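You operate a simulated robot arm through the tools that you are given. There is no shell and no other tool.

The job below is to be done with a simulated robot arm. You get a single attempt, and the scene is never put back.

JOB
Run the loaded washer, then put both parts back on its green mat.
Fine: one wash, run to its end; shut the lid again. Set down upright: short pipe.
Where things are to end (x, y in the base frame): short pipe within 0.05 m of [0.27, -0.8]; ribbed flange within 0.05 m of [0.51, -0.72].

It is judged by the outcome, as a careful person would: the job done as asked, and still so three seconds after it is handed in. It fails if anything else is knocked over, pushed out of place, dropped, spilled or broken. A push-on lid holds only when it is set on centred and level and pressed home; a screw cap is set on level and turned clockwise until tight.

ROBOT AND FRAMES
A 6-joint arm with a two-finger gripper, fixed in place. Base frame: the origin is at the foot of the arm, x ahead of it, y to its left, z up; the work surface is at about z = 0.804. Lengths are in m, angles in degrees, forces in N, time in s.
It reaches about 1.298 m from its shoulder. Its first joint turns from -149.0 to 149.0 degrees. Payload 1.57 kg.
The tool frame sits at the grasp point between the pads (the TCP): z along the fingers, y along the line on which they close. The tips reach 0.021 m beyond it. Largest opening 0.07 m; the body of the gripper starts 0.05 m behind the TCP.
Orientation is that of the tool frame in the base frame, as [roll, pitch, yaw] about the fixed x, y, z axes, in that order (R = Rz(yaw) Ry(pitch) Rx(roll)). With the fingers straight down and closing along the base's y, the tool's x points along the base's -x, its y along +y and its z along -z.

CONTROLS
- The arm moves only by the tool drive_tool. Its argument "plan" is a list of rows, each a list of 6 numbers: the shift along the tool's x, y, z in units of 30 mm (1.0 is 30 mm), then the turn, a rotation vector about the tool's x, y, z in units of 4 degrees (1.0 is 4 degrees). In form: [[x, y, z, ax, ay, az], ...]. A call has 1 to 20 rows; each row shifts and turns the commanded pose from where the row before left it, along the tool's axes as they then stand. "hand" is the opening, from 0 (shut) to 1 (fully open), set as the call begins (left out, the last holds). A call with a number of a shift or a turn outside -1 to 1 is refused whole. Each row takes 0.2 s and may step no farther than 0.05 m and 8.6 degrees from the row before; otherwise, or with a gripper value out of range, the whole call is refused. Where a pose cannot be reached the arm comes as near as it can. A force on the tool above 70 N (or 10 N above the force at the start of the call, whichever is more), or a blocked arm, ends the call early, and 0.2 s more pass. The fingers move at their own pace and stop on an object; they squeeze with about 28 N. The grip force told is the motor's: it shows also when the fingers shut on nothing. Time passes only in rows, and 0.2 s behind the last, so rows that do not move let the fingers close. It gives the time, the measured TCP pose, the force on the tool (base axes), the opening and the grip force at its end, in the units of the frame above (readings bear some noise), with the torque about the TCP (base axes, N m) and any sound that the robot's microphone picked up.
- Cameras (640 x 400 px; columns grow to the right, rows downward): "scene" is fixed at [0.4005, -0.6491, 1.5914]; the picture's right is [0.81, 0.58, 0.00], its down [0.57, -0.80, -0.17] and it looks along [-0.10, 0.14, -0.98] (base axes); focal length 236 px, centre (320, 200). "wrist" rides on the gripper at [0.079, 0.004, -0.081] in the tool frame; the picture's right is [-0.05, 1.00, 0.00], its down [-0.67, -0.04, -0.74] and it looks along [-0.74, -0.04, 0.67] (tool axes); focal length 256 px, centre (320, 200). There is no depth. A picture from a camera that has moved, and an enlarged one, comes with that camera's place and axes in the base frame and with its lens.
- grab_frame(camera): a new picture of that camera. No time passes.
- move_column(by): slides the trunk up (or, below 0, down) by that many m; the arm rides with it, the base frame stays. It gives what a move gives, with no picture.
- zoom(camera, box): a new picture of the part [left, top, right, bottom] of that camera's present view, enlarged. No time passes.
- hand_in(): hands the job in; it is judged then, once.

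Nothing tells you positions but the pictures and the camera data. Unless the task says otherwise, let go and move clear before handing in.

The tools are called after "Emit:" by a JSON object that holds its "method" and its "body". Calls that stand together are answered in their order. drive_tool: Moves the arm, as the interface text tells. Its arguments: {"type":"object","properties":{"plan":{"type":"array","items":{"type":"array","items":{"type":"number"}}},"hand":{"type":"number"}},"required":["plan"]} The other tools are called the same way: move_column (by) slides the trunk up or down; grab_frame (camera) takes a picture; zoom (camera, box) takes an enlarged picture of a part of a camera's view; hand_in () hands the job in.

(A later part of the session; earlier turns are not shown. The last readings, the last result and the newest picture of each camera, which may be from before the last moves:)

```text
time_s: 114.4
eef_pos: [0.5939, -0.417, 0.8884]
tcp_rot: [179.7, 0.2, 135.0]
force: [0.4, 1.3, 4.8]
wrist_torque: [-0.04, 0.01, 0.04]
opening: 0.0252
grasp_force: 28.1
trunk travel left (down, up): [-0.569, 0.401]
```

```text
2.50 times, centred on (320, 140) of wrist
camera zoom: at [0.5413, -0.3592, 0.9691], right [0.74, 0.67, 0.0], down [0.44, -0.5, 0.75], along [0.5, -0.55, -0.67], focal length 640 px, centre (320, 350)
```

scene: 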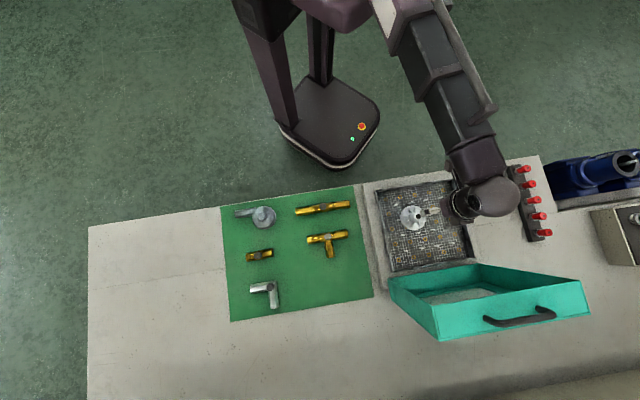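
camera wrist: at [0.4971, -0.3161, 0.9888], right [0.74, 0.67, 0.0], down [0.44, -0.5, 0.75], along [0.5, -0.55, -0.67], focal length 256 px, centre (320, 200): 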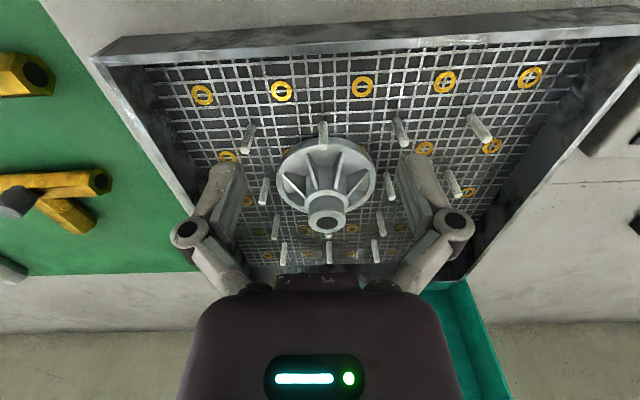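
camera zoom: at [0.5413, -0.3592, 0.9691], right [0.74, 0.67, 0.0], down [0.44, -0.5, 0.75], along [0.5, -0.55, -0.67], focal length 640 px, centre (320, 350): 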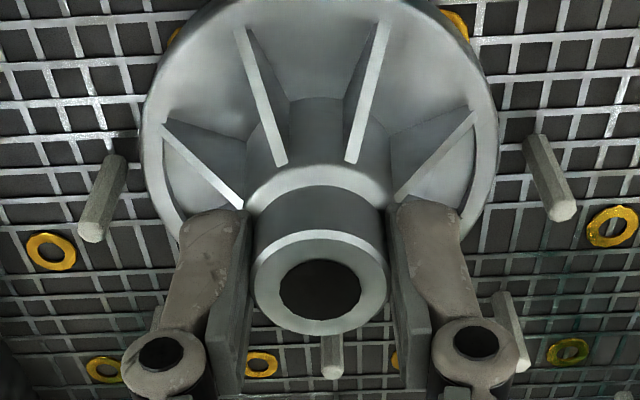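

The neck is gripped at 25 mm. I'll lift in very small steps and check that the flange follows.

Emit:
{"method": "move_column", "body": {"by": 0.003}}

Emit:
{"method": "move_column", "body": {"by": 0.003}}

Emit:
{"method": "zoom", "body": {"camera": "wrist", "box": [220, 60, 420, 220]}}

```text
time_s: 114.9
eef_pos: [0.5949, -0.4184, 0.8905]
tcp_rot: [179.8, 0.2, 134.9]
force: [0.1, -0.3, -2.3]
wrist_torque: [0.05, 0.02, -0.02]
opening: 0.0255
grasp_force: 27.5
trunk travel left (down, up): [-0.572, 0.398]
```

```text
time_s: 115.4
eef_pos: [0.5948, -0.417, 0.8941]
tcp_rot: [179.8, 0.0, 135.0]
force: [0.1, 0.2, -1.7]
wrist_torque: [-0.02, -0.01, 0.0]
opening: 0.0251
grasp_force: 28.3
trunk travel left (down, up): [-0.575, 0.395]
```

```text
2.50 times, centred on (320, 140) of wrist
camera zoom: at [0.5416, -0.3595, 0.9747], right [0.74, 0.67, 0.0], down [0.44, -0.5, 0.75], along [0.5, -0.55, -0.67], focal length 640 px, centre (320, 350)
```

zoom: 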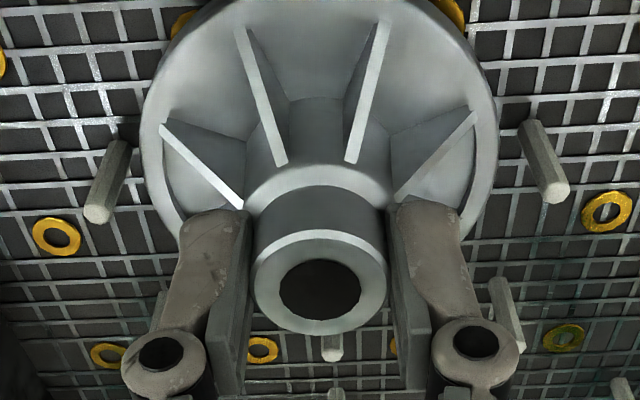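

The flange is following (about a 2 N load). I'll continue raising it gently off the peg.

Emit:
{"method": "move_column", "body": {"by": 0.008}}

Emit:
{"method": "move_column", "body": {"by": 0.02}}

Emit:
{"method": "zoom", "body": {"camera": "wrist", "box": [220, 60, 420, 220]}}

Emit:
{"method": "move_column", "body": {"by": 0.04}}

Emit:
{"method": "grab_frame", "body": {"camera": "wrist"}}

```text
time_s: 116.0
eef_pos: [0.5951, -0.4182, 0.9022]
tcp_rot: [179.9, 0.2, 134.9]
force: [0.5, 0.4, -2.8]
wrist_torque: [0.0, 0.0, 0.01]
opening: 0.0253
grasp_force: 28.5
trunk travel left (down, up): [-0.583, 0.387]
```

```text
time_s: 116.7
eef_pos: [0.5948, -0.4185, 0.9214]
tcp_rot: [179.7, 0.1, 135.0]
force: [0.9, 0.9, -2.0]
wrist_torque: [-0.01, 0.02, -0.01]
opening: 0.0252
grasp_force: 27.9
trunk travel left (down, up): [-0.603, 0.367]
```

```text
2.50 times, centred on (320, 140) of wrist
camera zoom: at [0.5417, -0.3596, 1.0027], right [0.74, 0.67, 0.0], down [0.44, -0.5, 0.75], along [0.5, -0.55, -0.67], focal length 640 px, centre (320, 350)
```

zoom: 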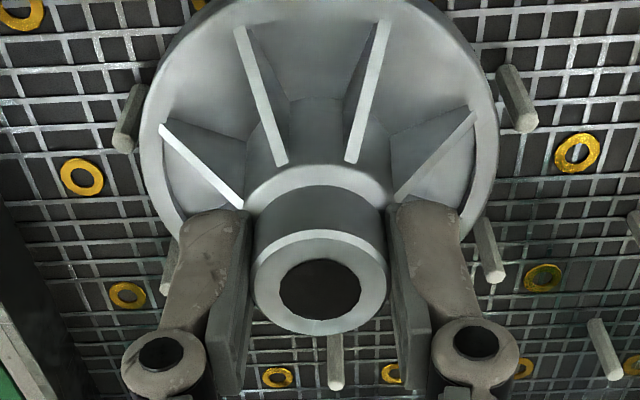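

```text
time_s: 117.5
eef_pos: [0.5956, -0.4185, 0.9629]
tcp_rot: [179.8, 0.1, 135.0]
force: [0.3, -0.2, -1.9]
wrist_torque: [0.0, 0.01, 0.0]
opening: 0.0255
grasp_force: 27.7
trunk travel left (down, up): [-0.643, 0.327]
```

```text
taken
camera wrist: at [0.5416, -0.3596, 1.0427], right [0.74, 0.67, 0.0], down [0.44, -0.5, 0.75], along [0.5, -0.55, -0.67], focal length 256 px, centre (320, 200)
```

wrist: 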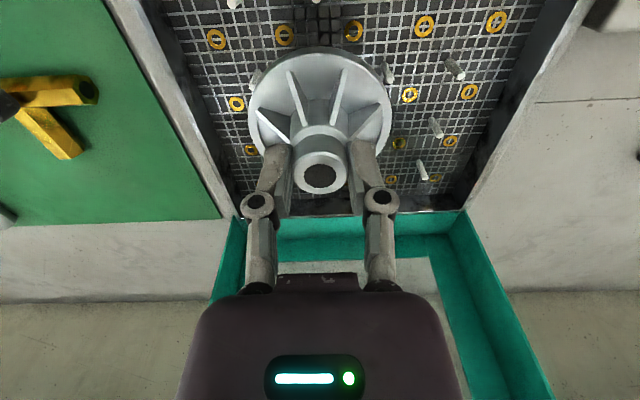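

The flange is held level and clear of the basket. I'll carry it to the flange target on the mat.

Emit:
{"method": "drive_tool", "body": {"plan": [[-0.1, -0.55, 0, 0, 0, 0], [-0.35, -0.9, 0, 0, 0, 0], [-0.35, -0.9, 0, 0, 0, 0], [-0.4, -0.9, 0, 0, 0, 0], [-0.45, -0.9, 0, 0, 0, 0], [-0.55, -0.9, 0, 0, 0, 0], [-0.6, -0.9, 0, 0, 0, 0], [-0.6, -0.9, 0, 0, 0, 0], [-0.6, -0.9, 0, 0, 0, 0], [-0.6, -0.7, 0, 0, 0, 0], [-0.45, -0.43, 0, 0, 0, 0], [-0.22, -0.26, 0, 0, 0, 0], [0, 0, 0, 0, 0, 0]]}}

Emit:
{"method": "grab_frame", "body": {"camera": "wrist"}}

Emit:
{"method": "grab_frame", "body": {"camera": "scene"}}

```text
time_s: 120.3
eef_pos: [0.513, -0.7248, 0.9622]
tcp_rot: [179.9, 0.2, 134.9]
force: [-0.1, 0.7, -2.6]
wrist_torque: [-0.01, 0.0, -0.02]
opening: 0.0252
grasp_force: 27.7
trunk travel left (down, up): [-0.643, 0.327]
```

```text
taken
camera wrist: at [0.4597, -0.6656, 1.0426], right [0.74, 0.67, 0.0], down [0.44, -0.5, 0.75], along [0.5, -0.55, -0.67], focal length 256 px, centre (320, 200)
```

wrist: 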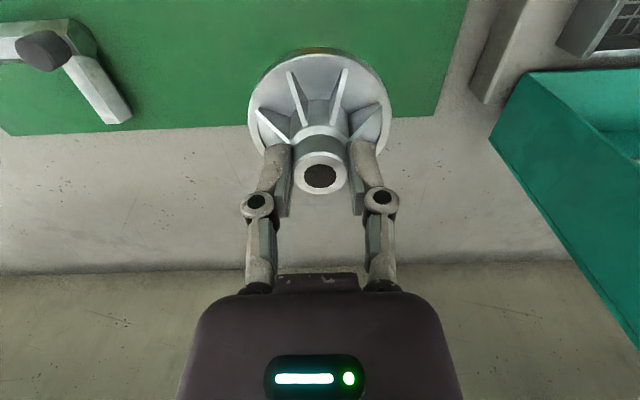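

```text
taken
```

scene: 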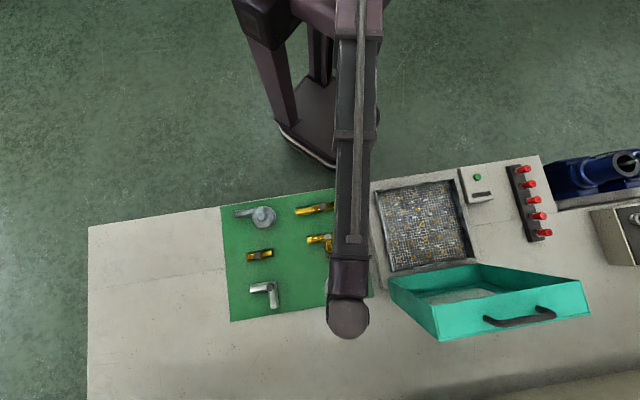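

I'm above the target with clear space around. I'll lower the flange to the mat.

Emit:
{"method": "move_column", "body": {"by": -0.09}}

Emit:
{"method": "grab_frame", "body": {"camera": "wrist"}}

Emit:
{"method": "move_column", "body": {"by": -0.012}}

```text
time_s: 121.5
eef_pos: [0.5134, -0.724, 0.8716]
tcp_rot: [179.8, 0.0, 135.0]
force: [0.0, 0.2, -1.6]
wrist_torque: [0.0, 0.0, 0.0]
opening: 0.0254
grasp_force: 28.2
trunk travel left (down, up): [-0.553, 0.417]
```

```text
taken
camera wrist: at [0.4599, -0.6654, 0.9527], right [0.74, 0.67, 0.0], down [0.44, -0.5, 0.75], along [0.5, -0.55, -0.67], focal length 256 px, centre (320, 200)
```

wrist: 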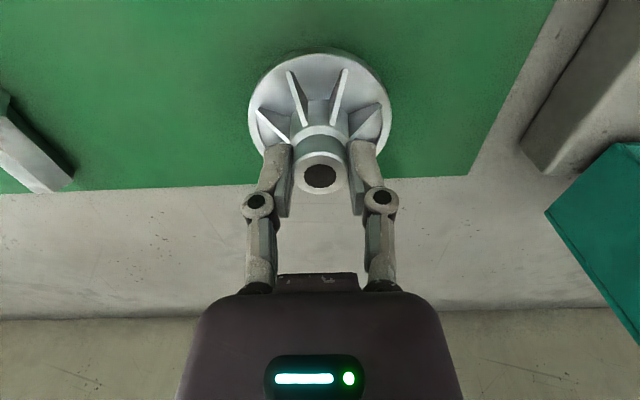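

```text
time_s: 122.1
eef_pos: [0.513, -0.7232, 0.8601]
tcp_rot: [179.8, 0.1, 135.0]
force: [0.2, -0.1, -1.5]
wrist_torque: [-0.04, 0.03, 0.03]
opening: 0.0253
grasp_force: 28.3
trunk travel left (down, up): [-0.541, 0.429]
```

Emit:
{"method": "move_column", "body": {"by": -0.004}}

Emit:
{"method": "move_column", "body": {"by": -0.002}}

```text
time_s: 122.7
eef_pos: [0.5128, -0.7237, 0.8561]
tcp_rot: [179.7, 0.2, 135.0]
force: [0.4, 0.7, -1.6]
wrist_torque: [0.0, 0.01, 0.0]
opening: 0.0253
grasp_force: 28.0
trunk travel left (down, up): [-0.537, 0.433]
```

```text
time_s: 123.2
eef_pos: [0.5124, -0.7248, 0.8541]
tcp_rot: [179.8, 0.2, 135.0]
force: [2.0, -2.2, 6.9]
wrist_torque: [0.06, 0.09, -0.01]
opening: 0.0251
grasp_force: 27.6
trunk travel left (down, up): [-0.535, 0.435]
```

The flange has touched the mat. I'll release and lift away.

Emit:
{"method": "drive_tool", "body": {"hand": 0.7, "plan": [[0, 0, 0, 0, 0, 0], [0, 0, 0, 0, 0, 0], [0, 0, 0, 0, 0, 0]]}}

Emit:
{"method": "move_column", "body": {"by": 0.04}}

Emit:
{"method": "move_column", "body": {"by": 0.17}}

Emit:
{"method": "grab_frame", "body": {"camera": "wrist"}}

Emit:
{"method": "grab_frame", "body": {"camera": "scene"}}

```text
time_s: 124.0
eef_pos: [0.5122, -0.7238, 0.8516]
tcp_rot: [179.8, 0.1, 135.0]
force: [0.5, -0.6, -0.6]
wrist_torque: [-0.01, 0.03, 0.0]
opening: 0.0489
grasp_force: 0.1
trunk travel left (down, up): [-0.535, 0.435]
```

```text
time_s: 124.8
eef_pos: [0.5124, -0.7233, 0.8938]
tcp_rot: [179.8, 0.1, 135.0]
force: [0.9, -0.1, -0.7]
wrist_torque: [-0.01, 0.04, 0.0]
opening: 0.049
grasp_force: 0.1
trunk travel left (down, up): [-0.575, 0.395]
```

```text
time_s: 126.7
eef_pos: [0.5129, -0.7234, 1.0641]
tcp_rot: [179.8, 0.1, 135.0]
force: [-0.7, 0.2, 0.1]
wrist_torque: [0.01, -0.02, 0.01]
opening: 0.0491
grasp_force: 0.1
trunk travel left (down, up): [-0.745, 0.225]
```

```text
taken
camera wrist: at [0.4598, -0.6654, 1.1447], right [0.74, 0.67, 0.0], down [0.44, -0.5, 0.75], along [0.5, -0.55, -0.67], focal length 256 px, centre (320, 200)
```

wrist: 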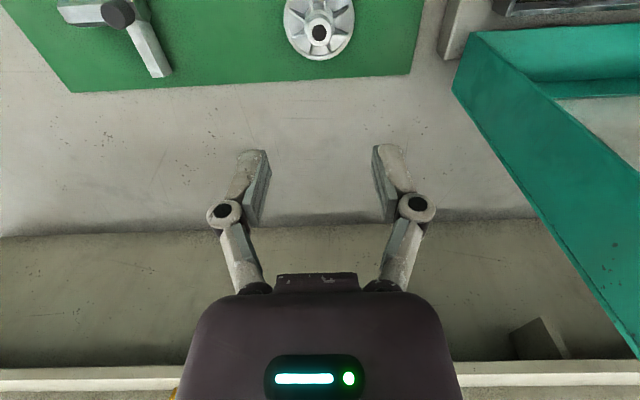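

```text
taken
```

scene: 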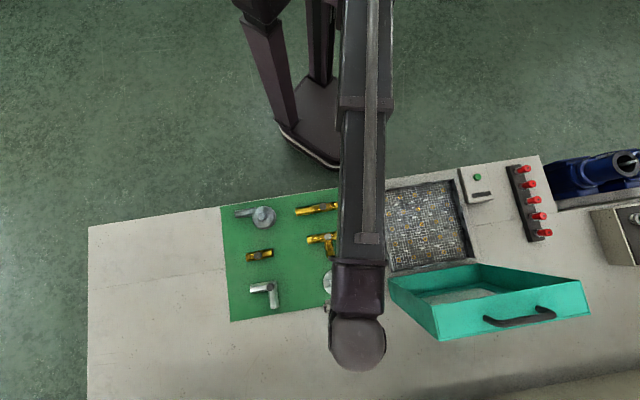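

Both parts are on the mat. Now for the lid: I'll rise, go back to the robot side of the washer, and look at the lid's exact position before closing it.

Emit:
{"method": "move_column", "body": {"by": 0.14}}

Emit:
{"method": "drive_tool", "body": {"hand": 0, "plan": [[0.86, 0, 0, 0, 0, 0], [0.86, 0, 0, 0, 0, 0], [0.86, 0, 0, 0, 0, 0], [0.86, 0, 0, 0, 0, 0], [0.86, 0, 0, 0, 0, 0], [0.86, 0, 0, 0, 0, 0], [0, 0.92, 0, 0, 0, 0], [0, 0.92, 0, 0, 0, 0], [0, 0.92, 0, 0, 0, 0], [0, 0.92, 0, 0, 0, 0], [0, 0.92, 0, 0, 0, 0], [0, 0.92, 0, 0, 0, 0], [0, 0.92, 0, 0, 0, 0], [0, 0.92, 0, 0, 0, 0], [0, 0.92, 0, 0, 0, 0], [0, 0.92, 0, 0, 0, 0], [0, 0.92, 0, 0, 0, 0], [0, 0, 0, 0, 0, 0]]}}

Emit:
{"method": "grab_frame", "body": {"camera": "wrist"}}

Emit:
{"method": "grab_frame", "body": {"camera": "scene"}}

```text
time_s: 128.4
eef_pos: [0.5139, -0.7238, 1.2039]
tcp_rot: [179.8, 0.1, 135.1]
force: [-0.1, -0.6, -0.9]
wrist_torque: [0.01, -0.03, 0.02]
opening: 0.0491
grasp_force: 0.0
trunk travel left (down, up): [-0.885, 0.085]
```

```text
time_s: 132.2
eef_pos: [0.6179, -0.3996, 1.2038]
tcp_rot: [179.9, 0.1, 135.0]
force: [-0.2, -0.5, -0.6]
wrist_torque: [0.01, -0.03, 0.0]
opening: 0.0
grasp_force: 28.0
trunk travel left (down, up): [-0.885, 0.085]
```

```text
taken
camera wrist: at [0.5643, -0.3412, 1.2849], right [0.74, 0.67, 0.0], down [0.44, -0.5, 0.75], along [0.5, -0.55, -0.67], focal length 256 px, centre (320, 200)
```

wrist: 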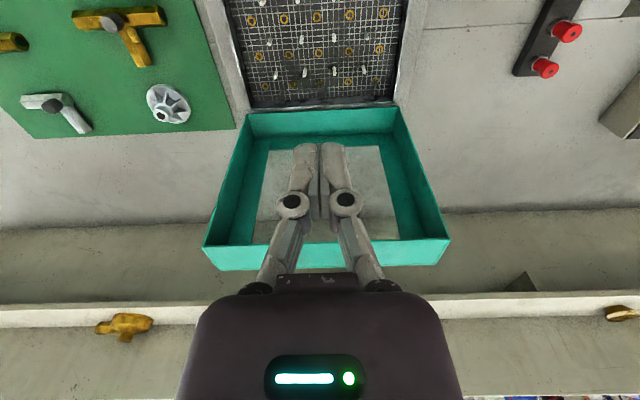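

```text
taken
```

scene: 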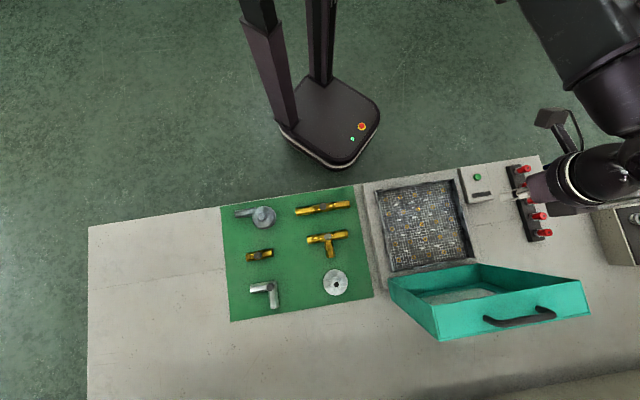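

The washer is empty and the lid stands near vertical. The gripper hides the handle, so I'll rise and sidestep to see exactly where it is.

Emit:
{"method": "move_column", "body": {"by": 0.06}}

Emit:
{"method": "drive_tool", "body": {"plan": [[0, -0.9, 0, 0, 0, 0], [0, -0.9, 0, 0, 0, 0], [0, -0.9, 0, 0, 0, 0], [0, -0.6, 0, 0, 0, 0], [0, 0, 0, 0, 0, 0]]}}

Emit:
{"method": "grab_frame", "body": {"camera": "wrist"}}

Emit:
{"method": "zoom", "body": {"camera": "wrist", "box": [260, 110, 540, 290]}}

Emit:
{"method": "zoom", "body": {"camera": "scene", "box": [380, 250, 600, 350]}}

```text
time_s: 133.2
eef_pos: [0.6178, -0.3999, 1.2638]
tcp_rot: [179.8, 0.2, 135.0]
force: [0.2, 0.3, -1.2]
wrist_torque: [0.01, -0.08, -0.02]
opening: 0.0
grasp_force: 28.1
trunk travel left (down, up): [-0.945, 0.025]
```

```text
time_s: 134.4
eef_pos: [0.5473, -0.4705, 1.2641]
tcp_rot: [179.8, 0.1, 135.1]
force: [-0.6, 0.9, -0.1]
wrist_torque: [0.0, -0.03, -0.04]
opening: 0.0
grasp_force: 27.6
trunk travel left (down, up): [-0.945, 0.025]
```

```text
taken
camera wrist: at [0.4943, -0.4117, 1.3448], right [0.74, 0.67, 0.0], down [0.44, -0.5, 0.75], along [0.5, -0.55, -0.67], focal length 256 px, centre (320, 200)
```

wrist: 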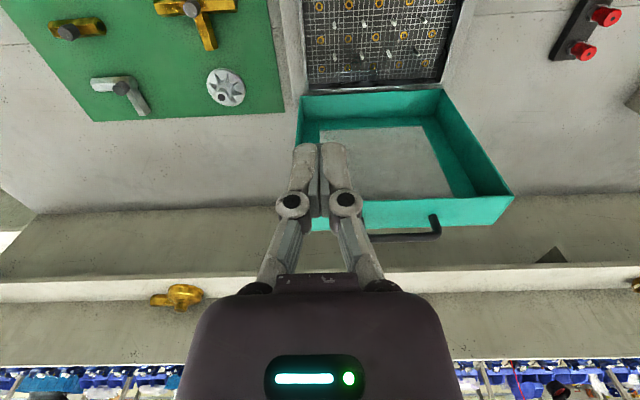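

```text
2.22 times, centred on (400, 200) of wrist
camera zoom: at [0.4943, -0.4117, 1.3448], right [0.74, 0.67, 0.0], down [0.44, -0.5, 0.75], along [0.5, -0.55, -0.67], focal length 569 px, centre (142, 200)
```

zoom: 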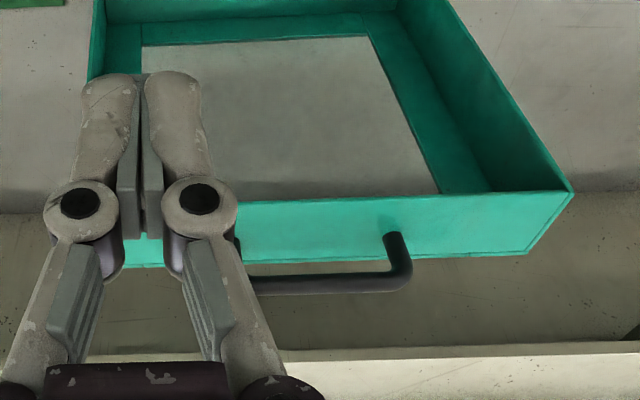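

```text
2.91 times, centred on (490, 300) of scene
camera zoom: at [0.4005, -0.6491, 1.5914], right [0.81, 0.58, 0.0], down [0.57, -0.8, -0.17], along [-0.1, 0.14, -0.98], focal length 687 px, centre (-174, -91)
```

zoom: 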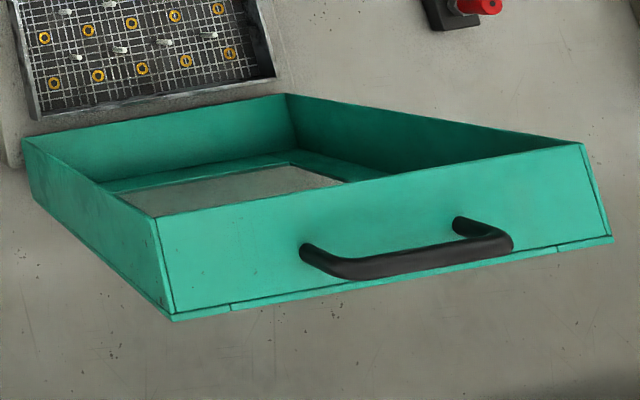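

By triangulation the handle bar is at n≈-0.931, z≈1.156 with the lid at about 86°, and refitting the arc puts the hinge near n≈-0.907, z≈0.812 with radius 0.345. I'll bring the closed fingers over to the far side of the bar and pull the lid toward the robot with them.

Emit:
{"method": "drive_tool", "body": {"plan": [[-0.89, 0.355, 0, 0, 0, 0], [-0.89, 0.355, 0, 0, 0, 0], [-0.89, 0.355, 0, 0, 0, 0], [-0.89, 0.355, 0, 0, 0, 0], [-0.89, 0.355, 0, 0, 0, 0], [-0.89, 0.355, 0, 0, 0, 0], [-0.89, 0.355, 0, 0, 0, 0], [-0.89, 0.355, 0, 0, 0, 0], [-0.89, 0.355, 0, 0, 0, 0], [0, 0, 0, 0, 0, 0]]}}

Emit:
{"method": "move_column", "body": {"by": -0.05}}

Emit:
{"method": "grab_frame", "body": {"camera": "wrist"}}

Emit:
{"method": "zoom", "body": {"camera": "scene", "box": [380, 230, 640, 390]}}

```text
time_s: 136.6
eef_pos: [0.7839, -0.5722, 1.2645]
tcp_rot: [179.9, 0.1, 135.0]
force: [-0.5, 1.1, 0.4]
wrist_torque: [-0.02, -0.05, -0.02]
opening: 0.0001
grasp_force: 28.1
trunk travel left (down, up): [-0.945, 0.025]
```

```text
time_s: 137.5
eef_pos: [0.7843, -0.5733, 1.2148]
tcp_rot: [179.8, 0.0, 135.0]
force: [0.2, -0.4, 0.2]
wrist_torque: [-0.01, 0.02, 0.03]
opening: 0.0
grasp_force: 27.7
trunk travel left (down, up): [-0.895, 0.075]
```

```text
taken
camera wrist: at [0.7314, -0.5138, 1.2948], right [0.74, 0.67, 0.0], down [0.44, -0.5, 0.75], along [0.5, -0.55, -0.67], focal length 256 px, centre (320, 200)
```

wrist: 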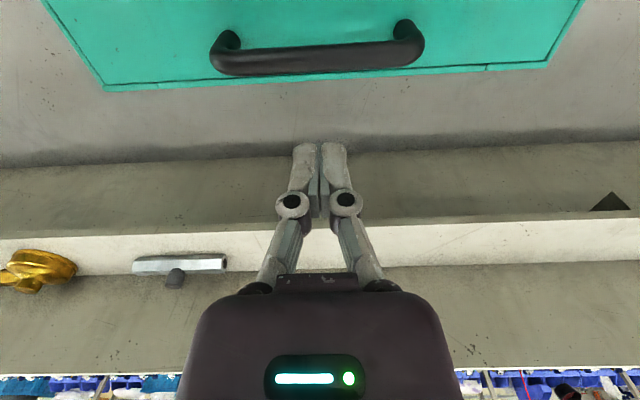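

```text
2.46 times, centred on (510, 310) of scene
camera zoom: at [0.4005, -0.6491, 1.5914], right [0.81, 0.58, 0.0], down [0.57, -0.8, -0.17], along [-0.1, 0.14, -0.98], focal length 581 px, centre (-148, -71)
```

zoom: 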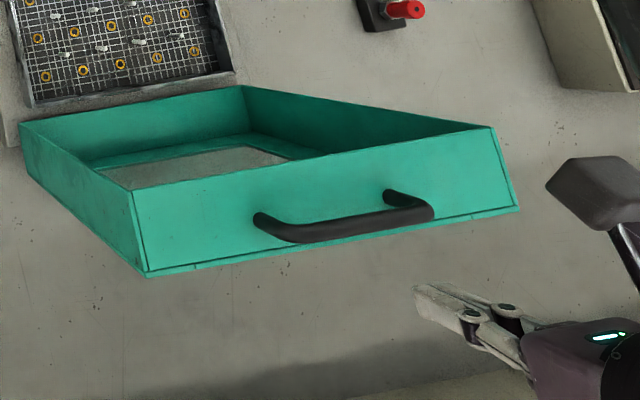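

The bar is at n≈-0.929 and the fingers are 17 mm beyond it on the far side. I'll lower so the fingertips reach just below bar height, then pull gently toward the robot.

Emit:
{"method": "move_column", "body": {"by": -0.056}}

Emit:
{"method": "grab_frame", "body": {"camera": "wrist"}}

Emit:
{"method": "drive_tool", "body": {"plan": [[0.25, 0, 0, 0, 0, 0], [0.25, 0, 0, 0, 0, 0], [0.25, 0, 0, 0, 0, 0], [0, 0, 0, 0, 0, 0]]}}

Emit:
{"method": "grab_frame", "body": {"camera": "wrist"}}

```text
time_s: 138.5
eef_pos: [0.7843, -0.5719, 1.1581]
tcp_rot: [179.8, 0.2, 135.0]
force: [0.0, 0.7, 0.5]
wrist_torque: [-0.01, -0.01, 0.01]
opening: 0.0001
grasp_force: 28.0
trunk travel left (down, up): [-0.839, 0.131]
```

```text
taken
camera wrist: at [0.7315, -0.5138, 1.2388], right [0.74, 0.67, 0.0], down [0.44, -0.5, 0.75], along [0.5, -0.55, -0.67], focal length 256 px, centre (320, 200)
```

wrist: 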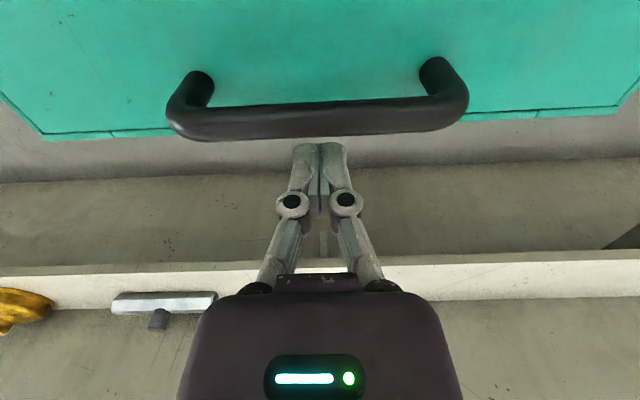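

```text
time_s: 139.5
eef_pos: [0.769, -0.5564, 1.1576]
tcp_rot: [179.7, 0.1, 135.0]
force: [2.0, -2.0, 0.9]
wrist_torque: [-0.03, -0.02, 0.03]
opening: 0.0059
grasp_force: 28.5
trunk travel left (down, up): [-0.839, 0.131]
```

```text
taken
camera wrist: at [0.7155, -0.4983, 1.2386], right [0.74, 0.67, 0.0], down [0.44, -0.5, 0.75], along [0.5, -0.55, -0.67], focal length 256 px, centre (320, 200)
```

wrist: 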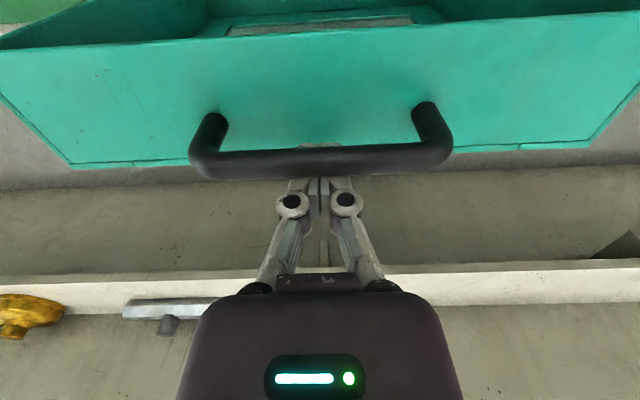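

The bar is in contact with about 3 N. I'll pull the lid over in steps, lowering the trunk along with the arc.

Emit:
{"method": "drive_tool", "body": {"plan": [[0.5, 0, 0, 0, 0, 0], [0.5, 0, 0, 0, 0, 0], [0.5, 0, 0, 0, 0, 0], [0.5, 0, 0, 0, 0, 0], [0.5, 0, 0, 0, 0, 0]]}}

Emit:
{"method": "move_column", "body": {"by": -0.005}}

Emit:
{"method": "drive_tool", "body": {"plan": [[0.5, 0, 0, 0, 0, 0], [0.5, 0, 0, 0, 0, 0]]}}

Emit:
{"method": "grab_frame", "body": {"camera": "wrist"}}

Emit:
{"method": "grab_frame", "body": {"camera": "scene"}}

```text
time_s: 140.7
eef_pos: [0.7157, -0.5031, 1.1578]
tcp_rot: [179.8, 0.0, 135.0]
force: [0.4, 0.2, -0.2]
wrist_torque: [0.0, 0.0, -0.03]
opening: 0.0001
grasp_force: 29.2
trunk travel left (down, up): [-0.839, 0.131]
```

```text
time_s: 141.2
eef_pos: [0.7162, -0.5028, 1.1525]
tcp_rot: [179.8, 0.1, 135.0]
force: [0.0, 0.5, 0.5]
wrist_torque: [0.02, -0.01, -0.02]
opening: 0.0
grasp_force: 28.6
trunk travel left (down, up): [-0.834, 0.136]
```

```text
time_s: 141.8
eef_pos: [0.6928, -0.4815, 1.1543]
tcp_rot: [179.7, 0.0, 135.1]
force: [0.2, -0.2, 0.5]
wrist_torque: [0.02, 0.01, -0.02]
opening: 0.0001
grasp_force: 28.1
trunk travel left (down, up): [-0.834, 0.136]
```

```text
taken
camera wrist: at [0.6402, -0.4234, 1.2339], right [0.74, 0.67, 0.0], down [0.44, -0.5, 0.75], along [0.5, -0.55, -0.67], focal length 256 px, centre (320, 200)
```

wrist: 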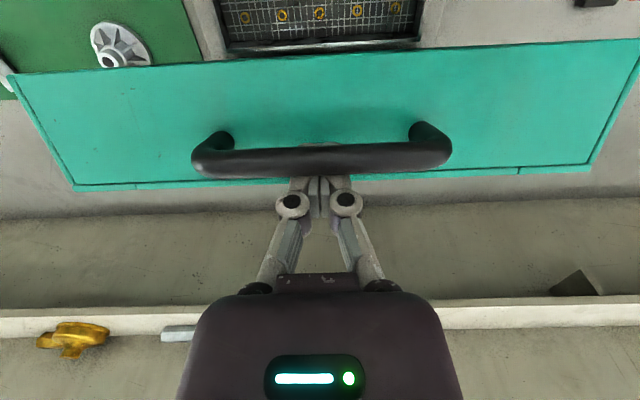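

```text
taken
```

scene: 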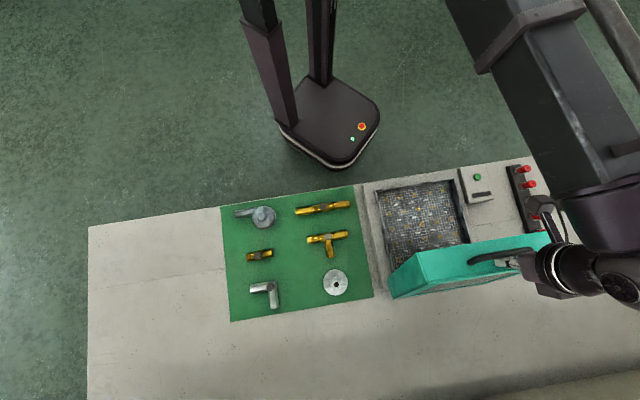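

The lid is following smoothly. I'll continue outward and downward along the arc.

Emit:
{"method": "move_column", "body": {"by": -0.007}}

Emit:
{"method": "drive_tool", "body": {"plan": [[0.5, 0, 0, 0, 0, 0], [0.5, 0, 0, 0, 0, 0]]}}

Emit:
{"method": "move_column", "body": {"by": -0.01}}

Emit:
{"method": "drive_tool", "body": {"plan": [[0.4, 0, 0, 0, 0, 0], [0.4, 0, 0, 0, 0, 0]]}}

Emit:
{"method": "move_column", "body": {"by": -0.012}}

Emit:
{"method": "grab_frame", "body": {"camera": "wrist"}}

```text
time_s: 142.4
eef_pos: [0.6935, -0.4804, 1.1472]
tcp_rot: [179.9, 0.2, 135.1]
force: [-1.1, 2.4, 14.4]
wrist_torque: [-0.05, -0.03, 0.02]
opening: 0.0062
grasp_force: 28.4
trunk travel left (down, up): [-0.827, 0.143]
```

```text
time_s: 143.0
eef_pos: [0.6725, -0.4597, 1.1464]
tcp_rot: [179.8, 0.1, 135.0]
force: [-0.5, -0.7, 0.0]
wrist_torque: [0.0, 0.01, 0.01]
opening: 0.0
grasp_force: 29.2
trunk travel left (down, up): [-0.827, 0.143]
```

```text
time_s: 143.6
eef_pos: [0.6697, -0.4567, 1.1392]
tcp_rot: [179.7, 0.1, 135.1]
force: [-7.0, 11.4, 31.8]
wrist_torque: [0.01, -0.01, -0.06]
opening: 0.0059
grasp_force: 28.3
trunk travel left (down, up): [-0.817, 0.153]
```

```text
time_s: 144.2
eef_pos: [0.6565, -0.4454, 1.1348]
tcp_rot: [179.8, 0.1, 135.0]
force: [1.4, -0.7, 0.0]
wrist_torque: [0.03, 0.03, 0.0]
opening: 0.0002
grasp_force: 28.5
trunk travel left (down, up): [-0.817, 0.153]
```

```text
time_s: 144.8
eef_pos: [0.649, -0.4388, 1.1298]
tcp_rot: [179.7, 0.2, 135.1]
force: [-14.5, 19.6, 51.3]
wrist_torque: [0.1, 0.04, -0.02]
opening: 0.006
grasp_force: 28.4
trunk travel left (down, up): [-0.805, 0.165]
```

```text
taken
camera wrist: at [0.5962, -0.38, 1.2102], right [0.74, 0.67, 0.01], down [0.44, -0.5, 0.75], along [0.5, -0.55, -0.67], focal length 256 px, centre (320, 200)
```

wrist: 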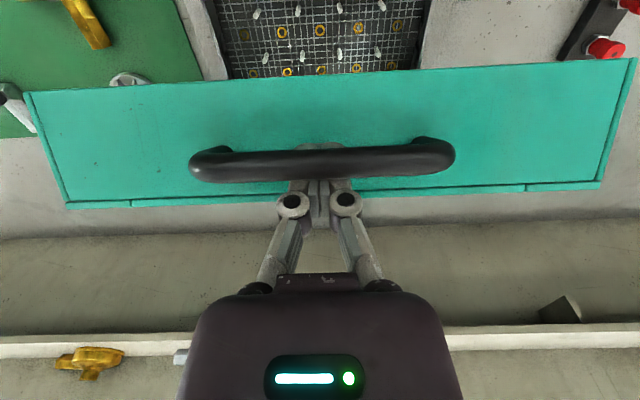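

The fingertips are bearing on the lid's front face below the bar (51 N), so I went slightly too low. I'll raise 10 mm and keep less engagement from here.

Emit:
{"method": "move_column", "body": {"by": 0.01}}

Emit:
{"method": "drive_tool", "body": {"plan": [[0.4, 0, 0, 0, 0, 0], [0.4, 0, 0, 0, 0, 0]]}}

Emit:
{"method": "grab_frame", "body": {"camera": "wrist"}}

```text
time_s: 145.4
eef_pos: [0.6575, -0.4457, 1.1334]
tcp_rot: [179.8, 0.3, 134.9]
force: [0.8, 0.5, 4.6]
wrist_torque: [-0.01, -0.01, 0.04]
opening: 0.006
grasp_force: 28.6
trunk travel left (down, up): [-0.815, 0.155]
```

```text
time_s: 146.0
eef_pos: [0.6395, -0.4283, 1.133]
tcp_rot: [179.8, 0.0, 135.1]
force: [-0.8, -1.5, -0.5]
wrist_torque: [0.02, 0.02, 0.01]
opening: 0.0001
grasp_force: 28.7
trunk travel left (down, up): [-0.815, 0.155]
```

```text
taken
camera wrist: at [0.5858, -0.3688, 1.2147], right [0.74, 0.67, 0.0], down [0.44, -0.5, 0.75], along [0.5, -0.55, -0.67], focal length 256 px, centre (320, 200)
```

wrist: 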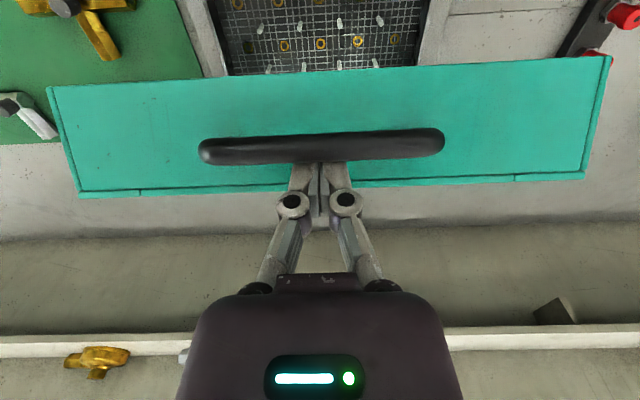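

I'm back to a light, well-placed contact: the bar is at about n≈-0.739, z≈1.127. I'll proceed in finer alternating steps.

Emit:
{"method": "drive_tool", "body": {"plan": [[0.35, 0, 0, 0, 0, 0]]}}

Emit:
{"method": "move_column", "body": {"by": -0.005}}

Emit:
{"method": "drive_tool", "body": {"plan": [[0.35, 0, 0, 0, 0, 0]]}}

Emit:
{"method": "move_column", "body": {"by": -0.006}}

Emit:
{"method": "drive_tool", "body": {"plan": [[0.35, 0, 0, 0, 0, 0]]}}

Emit:
{"method": "move_column", "body": {"by": -0.007}}

Emit:
{"method": "grab_frame", "body": {"camera": "wrist"}}

```text
time_s: 146.4
eef_pos: [0.6322, -0.4192, 1.1345]
tcp_rot: [179.8, 0.1, 135.1]
force: [0.5, -0.2, 0.4]
wrist_torque: [0.01, -0.03, -0.01]
opening: 0.0
grasp_force: 28.7
trunk travel left (down, up): [-0.815, 0.155]
```

```text
time_s: 146.9
eef_pos: [0.6311, -0.4198, 1.1285]
tcp_rot: [179.8, 0.1, 135.0]
force: [-0.3, -0.6, 0.5]
wrist_torque: [-0.02, 0.0, 0.04]
opening: 0.0
grasp_force: 28.3
trunk travel left (down, up): [-0.81, 0.16]
```

```text
time_s: 147.3
eef_pos: [0.6245, -0.4125, 1.1296]
tcp_rot: [179.7, 0.0, 135.0]
force: [1.5, -0.4, -0.1]
wrist_torque: [-0.01, -0.01, 0.0]
opening: 0.0
grasp_force: 28.2
trunk travel left (down, up): [-0.81, 0.16]
```

```text
time_s: 147.8
eef_pos: [0.6231, -0.4134, 1.1237]
tcp_rot: [179.7, 0.2, 135.0]
force: [1.2, 0.1, -0.6]
wrist_torque: [0.02, 0.04, 0.0]
opening: 0.0
grasp_force: 29.2
trunk travel left (down, up): [-0.804, 0.166]
```

```text
time_s: 148.2
eef_pos: [0.6156, -0.4043, 1.1238]
tcp_rot: [179.8, 0.1, 135.0]
force: [0.9, -0.4, 0.0]
wrist_torque: [0.0, 0.0, 0.02]
opening: 0.0
grasp_force: 27.9
trunk travel left (down, up): [-0.804, 0.166]
```

```text
time_s: 148.8
eef_pos: [0.6153, -0.4057, 1.1158]
tcp_rot: [179.8, 0.1, 135.0]
force: [0.2, 0.5, 0.2]
wrist_torque: [0.01, -0.01, -0.01]
opening: 0.0
grasp_force: 28.6
trunk travel left (down, up): [-0.797, 0.173]
```

```text
taken
camera wrist: at [0.563, -0.347, 1.1968], right [0.74, 0.67, 0.0], down [0.44, -0.5, 0.75], along [0.5, -0.55, -0.67], focal length 256 px, centre (320, 200)
```

wrist: 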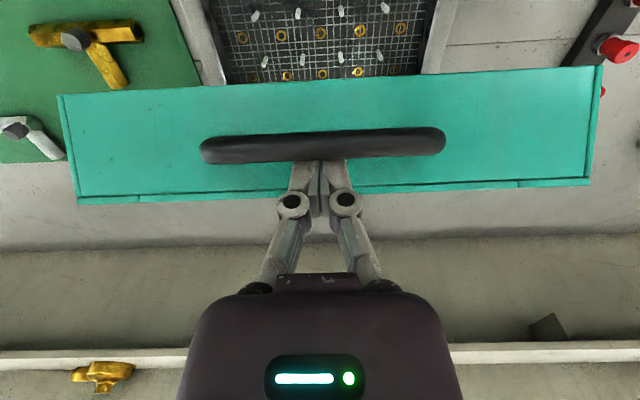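

The geometry holds, so I'll continue with the same pattern.

Emit:
{"method": "drive_tool", "body": {"plan": [[0.35, 0, 0, 0, 0, 0]]}}

Emit:
{"method": "move_column", "body": {"by": -0.007}}

Emit:
{"method": "drive_tool", "body": {"plan": [[0.35, 0, 0, 0, 0, 0]]}}

Emit:
{"method": "move_column", "body": {"by": -0.008}}

Emit:
{"method": "drive_tool", "body": {"plan": [[0.33, 0, 0, 0, 0, 0]]}}

Emit:
{"method": "move_column", "body": {"by": -0.008}}

Emit:
{"method": "grab_frame", "body": {"camera": "wrist"}}

```text
time_s: 149.2
eef_pos: [0.6086, -0.3987, 1.1161]
tcp_rot: [179.8, 0.2, 135.0]
force: [0.5, -0.4, 0.7]
wrist_torque: [-0.02, 0.03, 0.0]
opening: 0.0
grasp_force: 28.5
trunk travel left (down, up): [-0.797, 0.173]
```

```text
time_s: 149.8
eef_pos: [0.6084, -0.3983, 1.1096]
tcp_rot: [179.7, 0.1, 135.0]
force: [-0.2, -0.2, -0.4]
wrist_torque: [-0.01, 0.0, -0.03]
opening: 0.0
grasp_force: 28.7
trunk travel left (down, up): [-0.79, 0.18]
```

```text
time_s: 150.2
eef_pos: [0.6005, -0.3893, 1.1096]
tcp_rot: [179.8, 0.1, 135.0]
force: [0.0, -0.6, 0.4]
wrist_torque: [-0.02, -0.03, 0.03]
opening: 0.0
grasp_force: 29.0
trunk travel left (down, up): [-0.79, 0.18]
```

```text
time_s: 150.7
eef_pos: [0.6008, -0.3909, 1.1016]
tcp_rot: [179.9, 0.1, 135.0]
force: [-0.3, 0.4, 0.1]
wrist_torque: [0.01, 0.01, -0.02]
opening: 0.0
grasp_force: 28.6
trunk travel left (down, up): [-0.782, 0.188]
```

```text
time_s: 151.1
eef_pos: [0.5952, -0.3829, 1.1018]
tcp_rot: [179.8, 0.1, 134.9]
force: [2.1, -1.1, -0.6]
wrist_torque: [-0.02, -0.06, 0.0]
opening: 0.0
grasp_force: 28.9
trunk travel left (down, up): [-0.782, 0.188]
```

```text
time_s: 151.7
eef_pos: [0.594, -0.3832, 1.0935]
tcp_rot: [179.8, 0.0, 135.0]
force: [0.6, -0.5, -0.3]
wrist_torque: [0.03, -0.02, 0.0]
opening: 0.0
grasp_force: 28.5
trunk travel left (down, up): [-0.774, 0.196]
```

```text
taken
camera wrist: at [0.5411, -0.3253, 1.1738], right [0.74, 0.67, 0.0], down [0.44, -0.5, 0.75], along [0.5, -0.55, -0.67], focal length 256 px, centre (320, 200)
```

wrist: 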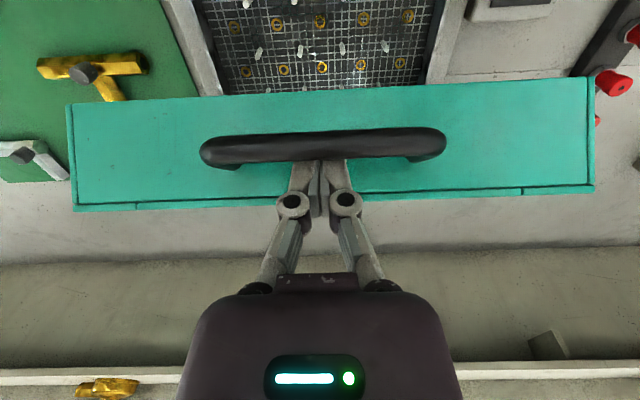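

The lid is around 45–50° with light contact. I'll continue.

Emit:
{"method": "drive_tool", "body": {"plan": [[0.3, 0, 0, 0, 0, 0]]}}

Emit:
{"method": "move_column", "body": {"by": -0.008}}

Emit:
{"method": "drive_tool", "body": {"plan": [[0.3, 0, 0, 0, 0, 0]]}}

Emit:
{"method": "move_column", "body": {"by": -0.009}}

Emit:
{"method": "drive_tool", "body": {"plan": [[0.3, 0, 0, 0, 0, 0]]}}

Emit:
{"method": "move_column", "body": {"by": -0.009}}

Emit:
{"method": "grab_frame", "body": {"camera": "wrist"}}

Emit:
{"method": "grab_frame", "body": {"camera": "scene"}}

```text
time_s: 152.1
eef_pos: [0.5885, -0.3773, 1.0935]
tcp_rot: [179.8, 0.1, 134.9]
force: [1.2, -1.5, 0.2]
wrist_torque: [-0.02, 0.0, -0.01]
opening: 0.0
grasp_force: 28.6
trunk travel left (down, up): [-0.774, 0.196]
```

```text
time_s: 152.7
eef_pos: [0.5888, -0.3779, 1.0848]
tcp_rot: [179.8, 0.1, 135.0]
force: [0.0, -0.2, 0.0]
wrist_torque: [-0.01, 0.01, 0.01]
opening: 0.0003
grasp_force: 28.8
trunk travel left (down, up): [-0.766, 0.204]
```

```text
time_s: 153.1
eef_pos: [0.5817, -0.3706, 1.085]
tcp_rot: [179.9, 0.2, 135.0]
force: [1.7, 0.1, -1.9]
wrist_torque: [-0.04, -0.06, 0.03]
opening: 0.0001
grasp_force: 28.9
trunk travel left (down, up): [-0.766, 0.204]
```

```text
time_s: 153.7
eef_pos: [0.5824, -0.3713, 1.0753]
tcp_rot: [179.8, 0.1, 134.9]
force: [-0.5, -0.5, -0.4]
wrist_torque: [-0.01, -0.01, 0.0]
opening: 0.0002
grasp_force: 28.3
trunk travel left (down, up): [-0.757, 0.213]
```

```text
time_s: 154.1
eef_pos: [0.5739, -0.3652, 1.0761]
tcp_rot: [179.9, 0.1, 135.0]
force: [1.4, -0.7, -0.8]
wrist_torque: [-0.03, -0.08, 0.04]
opening: 0.0
grasp_force: 28.5
trunk travel left (down, up): [-0.757, 0.213]
```

```text
time_s: 154.6
eef_pos: [0.5759, -0.3648, 1.0675]
tcp_rot: [179.7, 0.1, 135.0]
force: [-0.2, 0.6, 0.1]
wrist_torque: [-0.02, -0.01, 0.02]
opening: 0.0
grasp_force: 28.6
trunk travel left (down, up): [-0.748, 0.222]
```

```text
taken
camera wrist: at [0.5218, -0.3063, 1.1478], right [0.74, 0.67, 0.0], down [0.44, -0.5, 0.75], along [0.5, -0.55, -0.67], focal length 256 px, centre (320, 200)
```

wrist: 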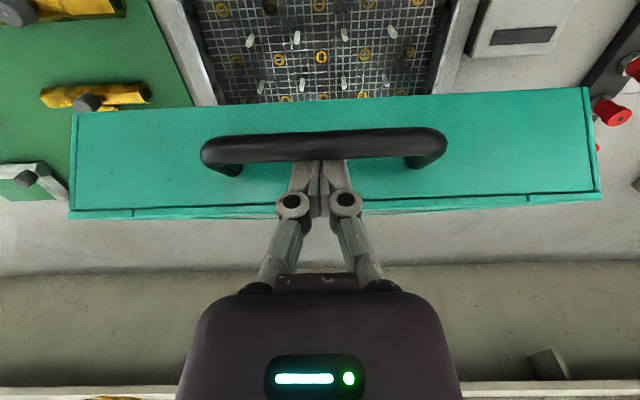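

```text
taken
```

scene: 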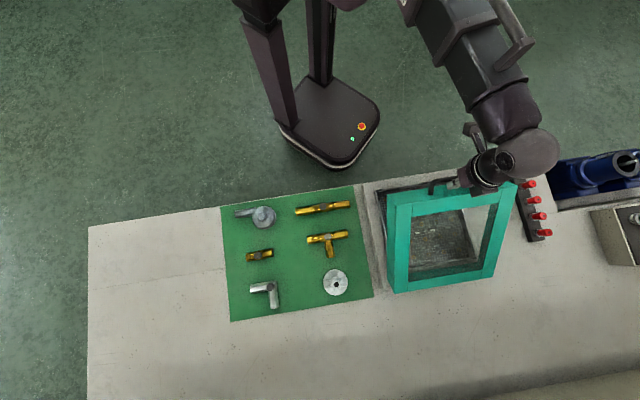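

The lid is at about 41° and holding itself with almost no force. I'll keep guiding it down along the fitted arc (hinge n≈-0.88, z≈0.844, radius 0.316), with drops of about 9 mm per step.

Emit:
{"method": "drive_tool", "body": {"plan": [[0.27, 0, 0, 0, 0, 0]]}}

Emit:
{"method": "move_column", "body": {"by": -0.009}}

Emit:
{"method": "drive_tool", "body": {"plan": [[0.253, 0, 0, 0, 0, 0]]}}

Emit:
{"method": "move_column", "body": {"by": -0.009}}

Emit:
{"method": "drive_tool", "body": {"plan": [[0.233, 0, 0, 0, 0, 0]]}}

Emit:
{"method": "move_column", "body": {"by": -0.009}}

Emit:
{"method": "grab_frame", "body": {"camera": "wrist"}}

```text
time_s: 155.0
eef_pos: [0.5705, -0.3584, 1.0671]
tcp_rot: [179.8, 0.1, 135.0]
force: [2.9, -2.4, -2.3]
wrist_torque: [-0.03, -0.08, 0.02]
opening: 0.0002
grasp_force: 28.3
trunk travel left (down, up): [-0.748, 0.222]
```

```text
time_s: 155.6
eef_pos: [0.5701, -0.3574, 1.058]
tcp_rot: [179.9, 0.1, 135.0]
force: [-0.2, 0.9, -0.3]
wrist_torque: [0.01, 0.03, 0.04]
opening: 0.0
grasp_force: 28.9
trunk travel left (down, up): [-0.739, 0.231]
```

```text
time_s: 156.0
eef_pos: [0.5648, -0.3539, 1.0587]
tcp_rot: [179.8, 0.0, 135.0]
force: [2.8, -2.9, -2.8]
wrist_torque: [-0.08, -0.1, 0.05]
opening: 0.0
grasp_force: 28.3
trunk travel left (down, up): [-0.739, 0.231]
```

```text
time_s: 156.6
eef_pos: [0.5638, -0.3522, 1.05]
tcp_rot: [179.7, 0.0, 134.9]
force: [-0.8, 0.3, 0.6]
wrist_torque: [0.01, 0.04, 0.02]
opening: 0.0
grasp_force: 28.7
trunk travel left (down, up): [-0.73, 0.24]
```

```text
time_s: 157.0
eef_pos: [0.5607, -0.3485, 1.0494]
tcp_rot: [179.7, 0.1, 135.0]
force: [2.8, -1.8, -0.4]
wrist_torque: [0.17, 0.2, 0.04]
opening: 0.0001
grasp_force: 28.9
trunk travel left (down, up): [-0.73, 0.24]
```

```text
time_s: 157.6
eef_pos: [0.5597, -0.3486, 1.0406]
tcp_rot: [179.8, 0.0, 135.0]
force: [0.1, -0.8, 0.3]
wrist_torque: [-0.03, -0.02, 0.01]
opening: 0.0
grasp_force: 28.8
trunk travel left (down, up): [-0.721, 0.249]
```

```text
taken
camera wrist: at [0.5059, -0.2895, 1.1209], right [0.74, 0.67, 0.0], down [0.44, -0.5, 0.75], along [0.5, -0.55, -0.67], focal length 256 px, centre (320, 200)
```

wrist: 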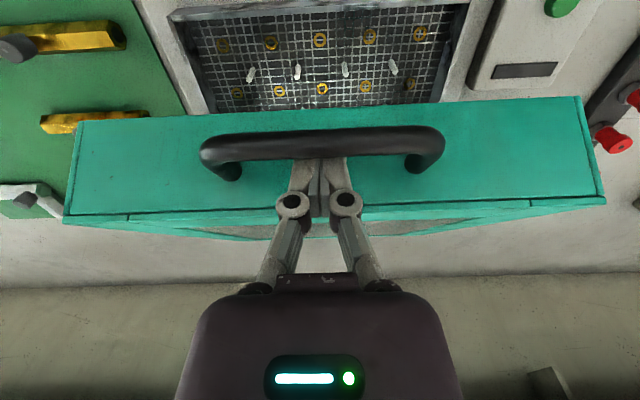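

Still tracking well at about 34°. I'll continue.

Emit:
{"method": "drive_tool", "body": {"plan": [[0.22, 0, 0, 0, 0, 0]]}}

Emit:
{"method": "move_column", "body": {"by": -0.009}}

Emit:
{"method": "drive_tool", "body": {"plan": [[0.2, 0, 0, 0, 0, 0]]}}

Emit:
{"method": "move_column", "body": {"by": -0.009}}

Emit:
{"method": "drive_tool", "body": {"plan": [[0.19, 0, 0, 0, 0, 0]]}}

Emit:
{"method": "move_column", "body": {"by": -0.009}}

Emit:
{"method": "grab_frame", "body": {"camera": "wrist"}}

```text
time_s: 158.0
eef_pos: [0.5573, -0.3449, 1.0395]
tcp_rot: [179.9, 0.1, 135.0]
force: [6.4, -5.3, -5.4]
wrist_torque: [-0.12, -0.22, 0.12]
opening: 0.0
grasp_force: 28.9
trunk travel left (down, up): [-0.721, 0.249]
```

```text
time_s: 158.6
eef_pos: [0.5553, -0.3445, 1.0314]
tcp_rot: [179.7, -0.1, 135.0]
force: [-0.3, -0.2, 0.2]
wrist_torque: [0.01, 0.01, -0.02]
opening: 0.0001
grasp_force: 29.1
trunk travel left (down, up): [-0.712, 0.258]
```

```text
time_s: 159.0
eef_pos: [0.5526, -0.3412, 1.029]
tcp_rot: [179.8, 0.2, 135.0]
force: [8.3, -9.7, -7.0]
wrist_torque: [-0.06, -0.19, 0.12]
opening: 0.0
grasp_force: 29.0
trunk travel left (down, up): [-0.712, 0.258]
```

```text
time_s: 159.5
eef_pos: [0.5506, -0.3391, 1.0218]
tcp_rot: [179.7, 0.0, 135.0]
force: [0.1, -1.0, -0.1]
wrist_torque: [0.0, -0.01, 0.01]
opening: 0.0001
grasp_force: 28.4
trunk travel left (down, up): [-0.703, 0.267]
```

```text
time_s: 159.9
eef_pos: [0.5495, -0.3372, 1.0215]
tcp_rot: [179.8, 0.2, 135.0]
force: [8.0, -10.7, -6.4]
wrist_torque: [-0.14, -0.17, 0.07]
opening: 0.0
grasp_force: 28.8
trunk travel left (down, up): [-0.703, 0.267]
```

```text
time_s: 160.5
eef_pos: [0.5462, -0.336, 1.0126]
tcp_rot: [179.7, 0.0, 135.1]
force: [0.1, 0.0, 0.8]
wrist_torque: [0.0, 0.02, -0.02]
opening: 0.0
grasp_force: 28.7
trunk travel left (down, up): [-0.694, 0.276]
```

```text
taken
camera wrist: at [0.4931, -0.2767, 1.0938], right [0.74, 0.67, 0.0], down [0.44, -0.5, 0.74], along [0.5, -0.55, -0.67], focal length 256 px, centre (320, 200)
```

wrist: 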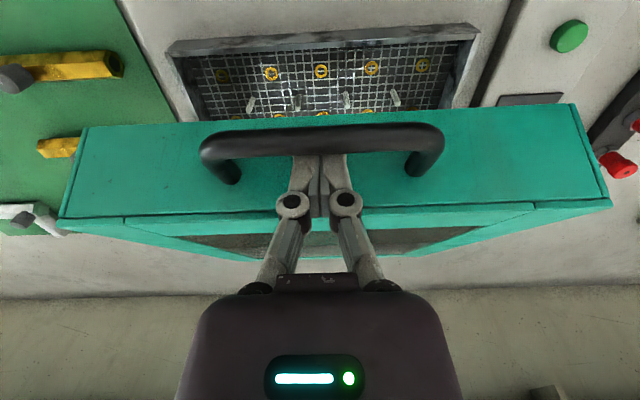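

Emit:
{"method": "drive_tool", "body": {"plan": [[0.173, 0, 0, 0, 0, 0]]}}

Emit:
{"method": "move_column", "body": {"by": -0.009}}

Emit:
{"method": "drive_tool", "body": {"plan": [[0.16, 0, 0, 0, 0, 0]]}}

Emit:
{"method": "move_column", "body": {"by": -0.009}}

Emit:
{"method": "drive_tool", "body": {"plan": [[0.15, 0, 0, 0, 0, 0]]}}

Emit:
{"method": "move_column", "body": {"by": -0.009}}

Emit:
{"method": "drive_tool", "body": {"plan": [[0.137, 0, 0, 0, 0, 0]]}}

Emit:
{"method": "move_column", "body": {"by": -0.009}}

Emit:
{"method": "grab_frame", "body": {"camera": "wrist"}}

```text
time_s: 160.9
eef_pos: [0.5452, -0.3334, 1.0111]
tcp_rot: [179.8, 0.2, 135.0]
force: [9.0, -9.5, -7.5]
wrist_torque: [-0.17, -0.14, 0.04]
opening: 0.0
grasp_force: 28.7
trunk travel left (down, up): [-0.694, 0.276]
```

```text
time_s: 161.5
eef_pos: [0.5427, -0.3313, 1.0046]
tcp_rot: [179.8, -0.1, 135.0]
force: [0.4, -0.4, -0.5]
wrist_torque: [0.0, 0.02, 0.02]
opening: 0.0001
grasp_force: 28.7
trunk travel left (down, up): [-0.685, 0.285]
```

```text
time_s: 161.9
eef_pos: [0.5415, -0.3298, 1.0026]
tcp_rot: [179.8, 0.1, 135.0]
force: [8.3, -9.2, -6.0]
wrist_torque: [-0.07, -0.16, 0.07]
opening: 0.0001
grasp_force: 28.2
trunk travel left (down, up): [-0.685, 0.285]
```

```text
time_s: 162.5
eef_pos: [0.5398, -0.3287, 0.9949]
tcp_rot: [179.8, 0.0, 134.9]
force: [0.1, 0.5, -0.2]
wrist_torque: [-0.01, 0.01, 0.01]
opening: 0.0001
grasp_force: 28.4
trunk travel left (down, up): [-0.676, 0.294]
```

```text
time_s: 162.9
eef_pos: [0.5376, -0.3269, 0.9941]
tcp_rot: [179.7, 0.2, 135.0]
force: [6.9, -9.2, -5.1]
wrist_torque: [-0.1, -0.15, 0.1]
opening: 0.0
grasp_force: 28.5
trunk travel left (down, up): [-0.676, 0.294]
```

```text
time_s: 163.5
eef_pos: [0.5357, -0.3253, 0.9855]
tcp_rot: [179.8, -0.1, 135.0]
force: [0.0, 0.8, -0.5]
wrist_torque: [-0.02, -0.01, -0.02]
opening: 0.0001
grasp_force: 29.0
trunk travel left (down, up): [-0.667, 0.303]
```

```text
time_s: 163.9
eef_pos: [0.5348, -0.324, 0.9849]
tcp_rot: [179.8, 0.1, 135.0]
force: [7.6, -8.1, -5.7]
wrist_torque: [-0.07, -0.11, 0.07]
opening: 0.0001
grasp_force: 28.2
trunk travel left (down, up): [-0.667, 0.303]
```

```text
time_s: 164.4
eef_pos: [0.5329, -0.3224, 0.9771]
tcp_rot: [179.8, 0.0, 135.0]
force: [1.0, -0.3, -0.3]
wrist_torque: [0.03, 0.02, 0.01]
opening: 0.0002
grasp_force: 28.4
trunk travel left (down, up): [-0.658, 0.312]
```

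```text
taken
camera wrist: at [0.4799, -0.2639, 1.0578], right [0.74, 0.67, 0.0], down [0.44, -0.5, 0.74], along [0.5, -0.55, -0.67], focal length 256 px, centre (320, 200)
```

wrist: 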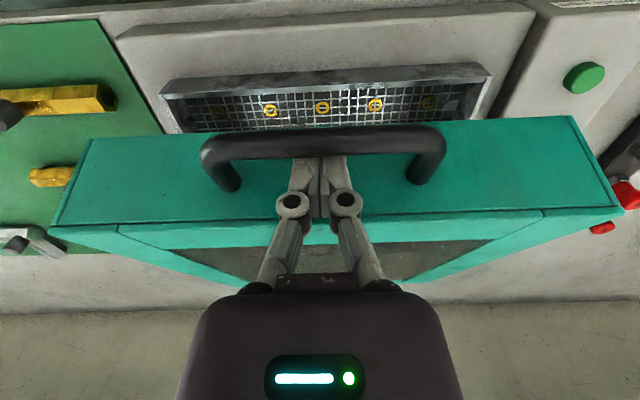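

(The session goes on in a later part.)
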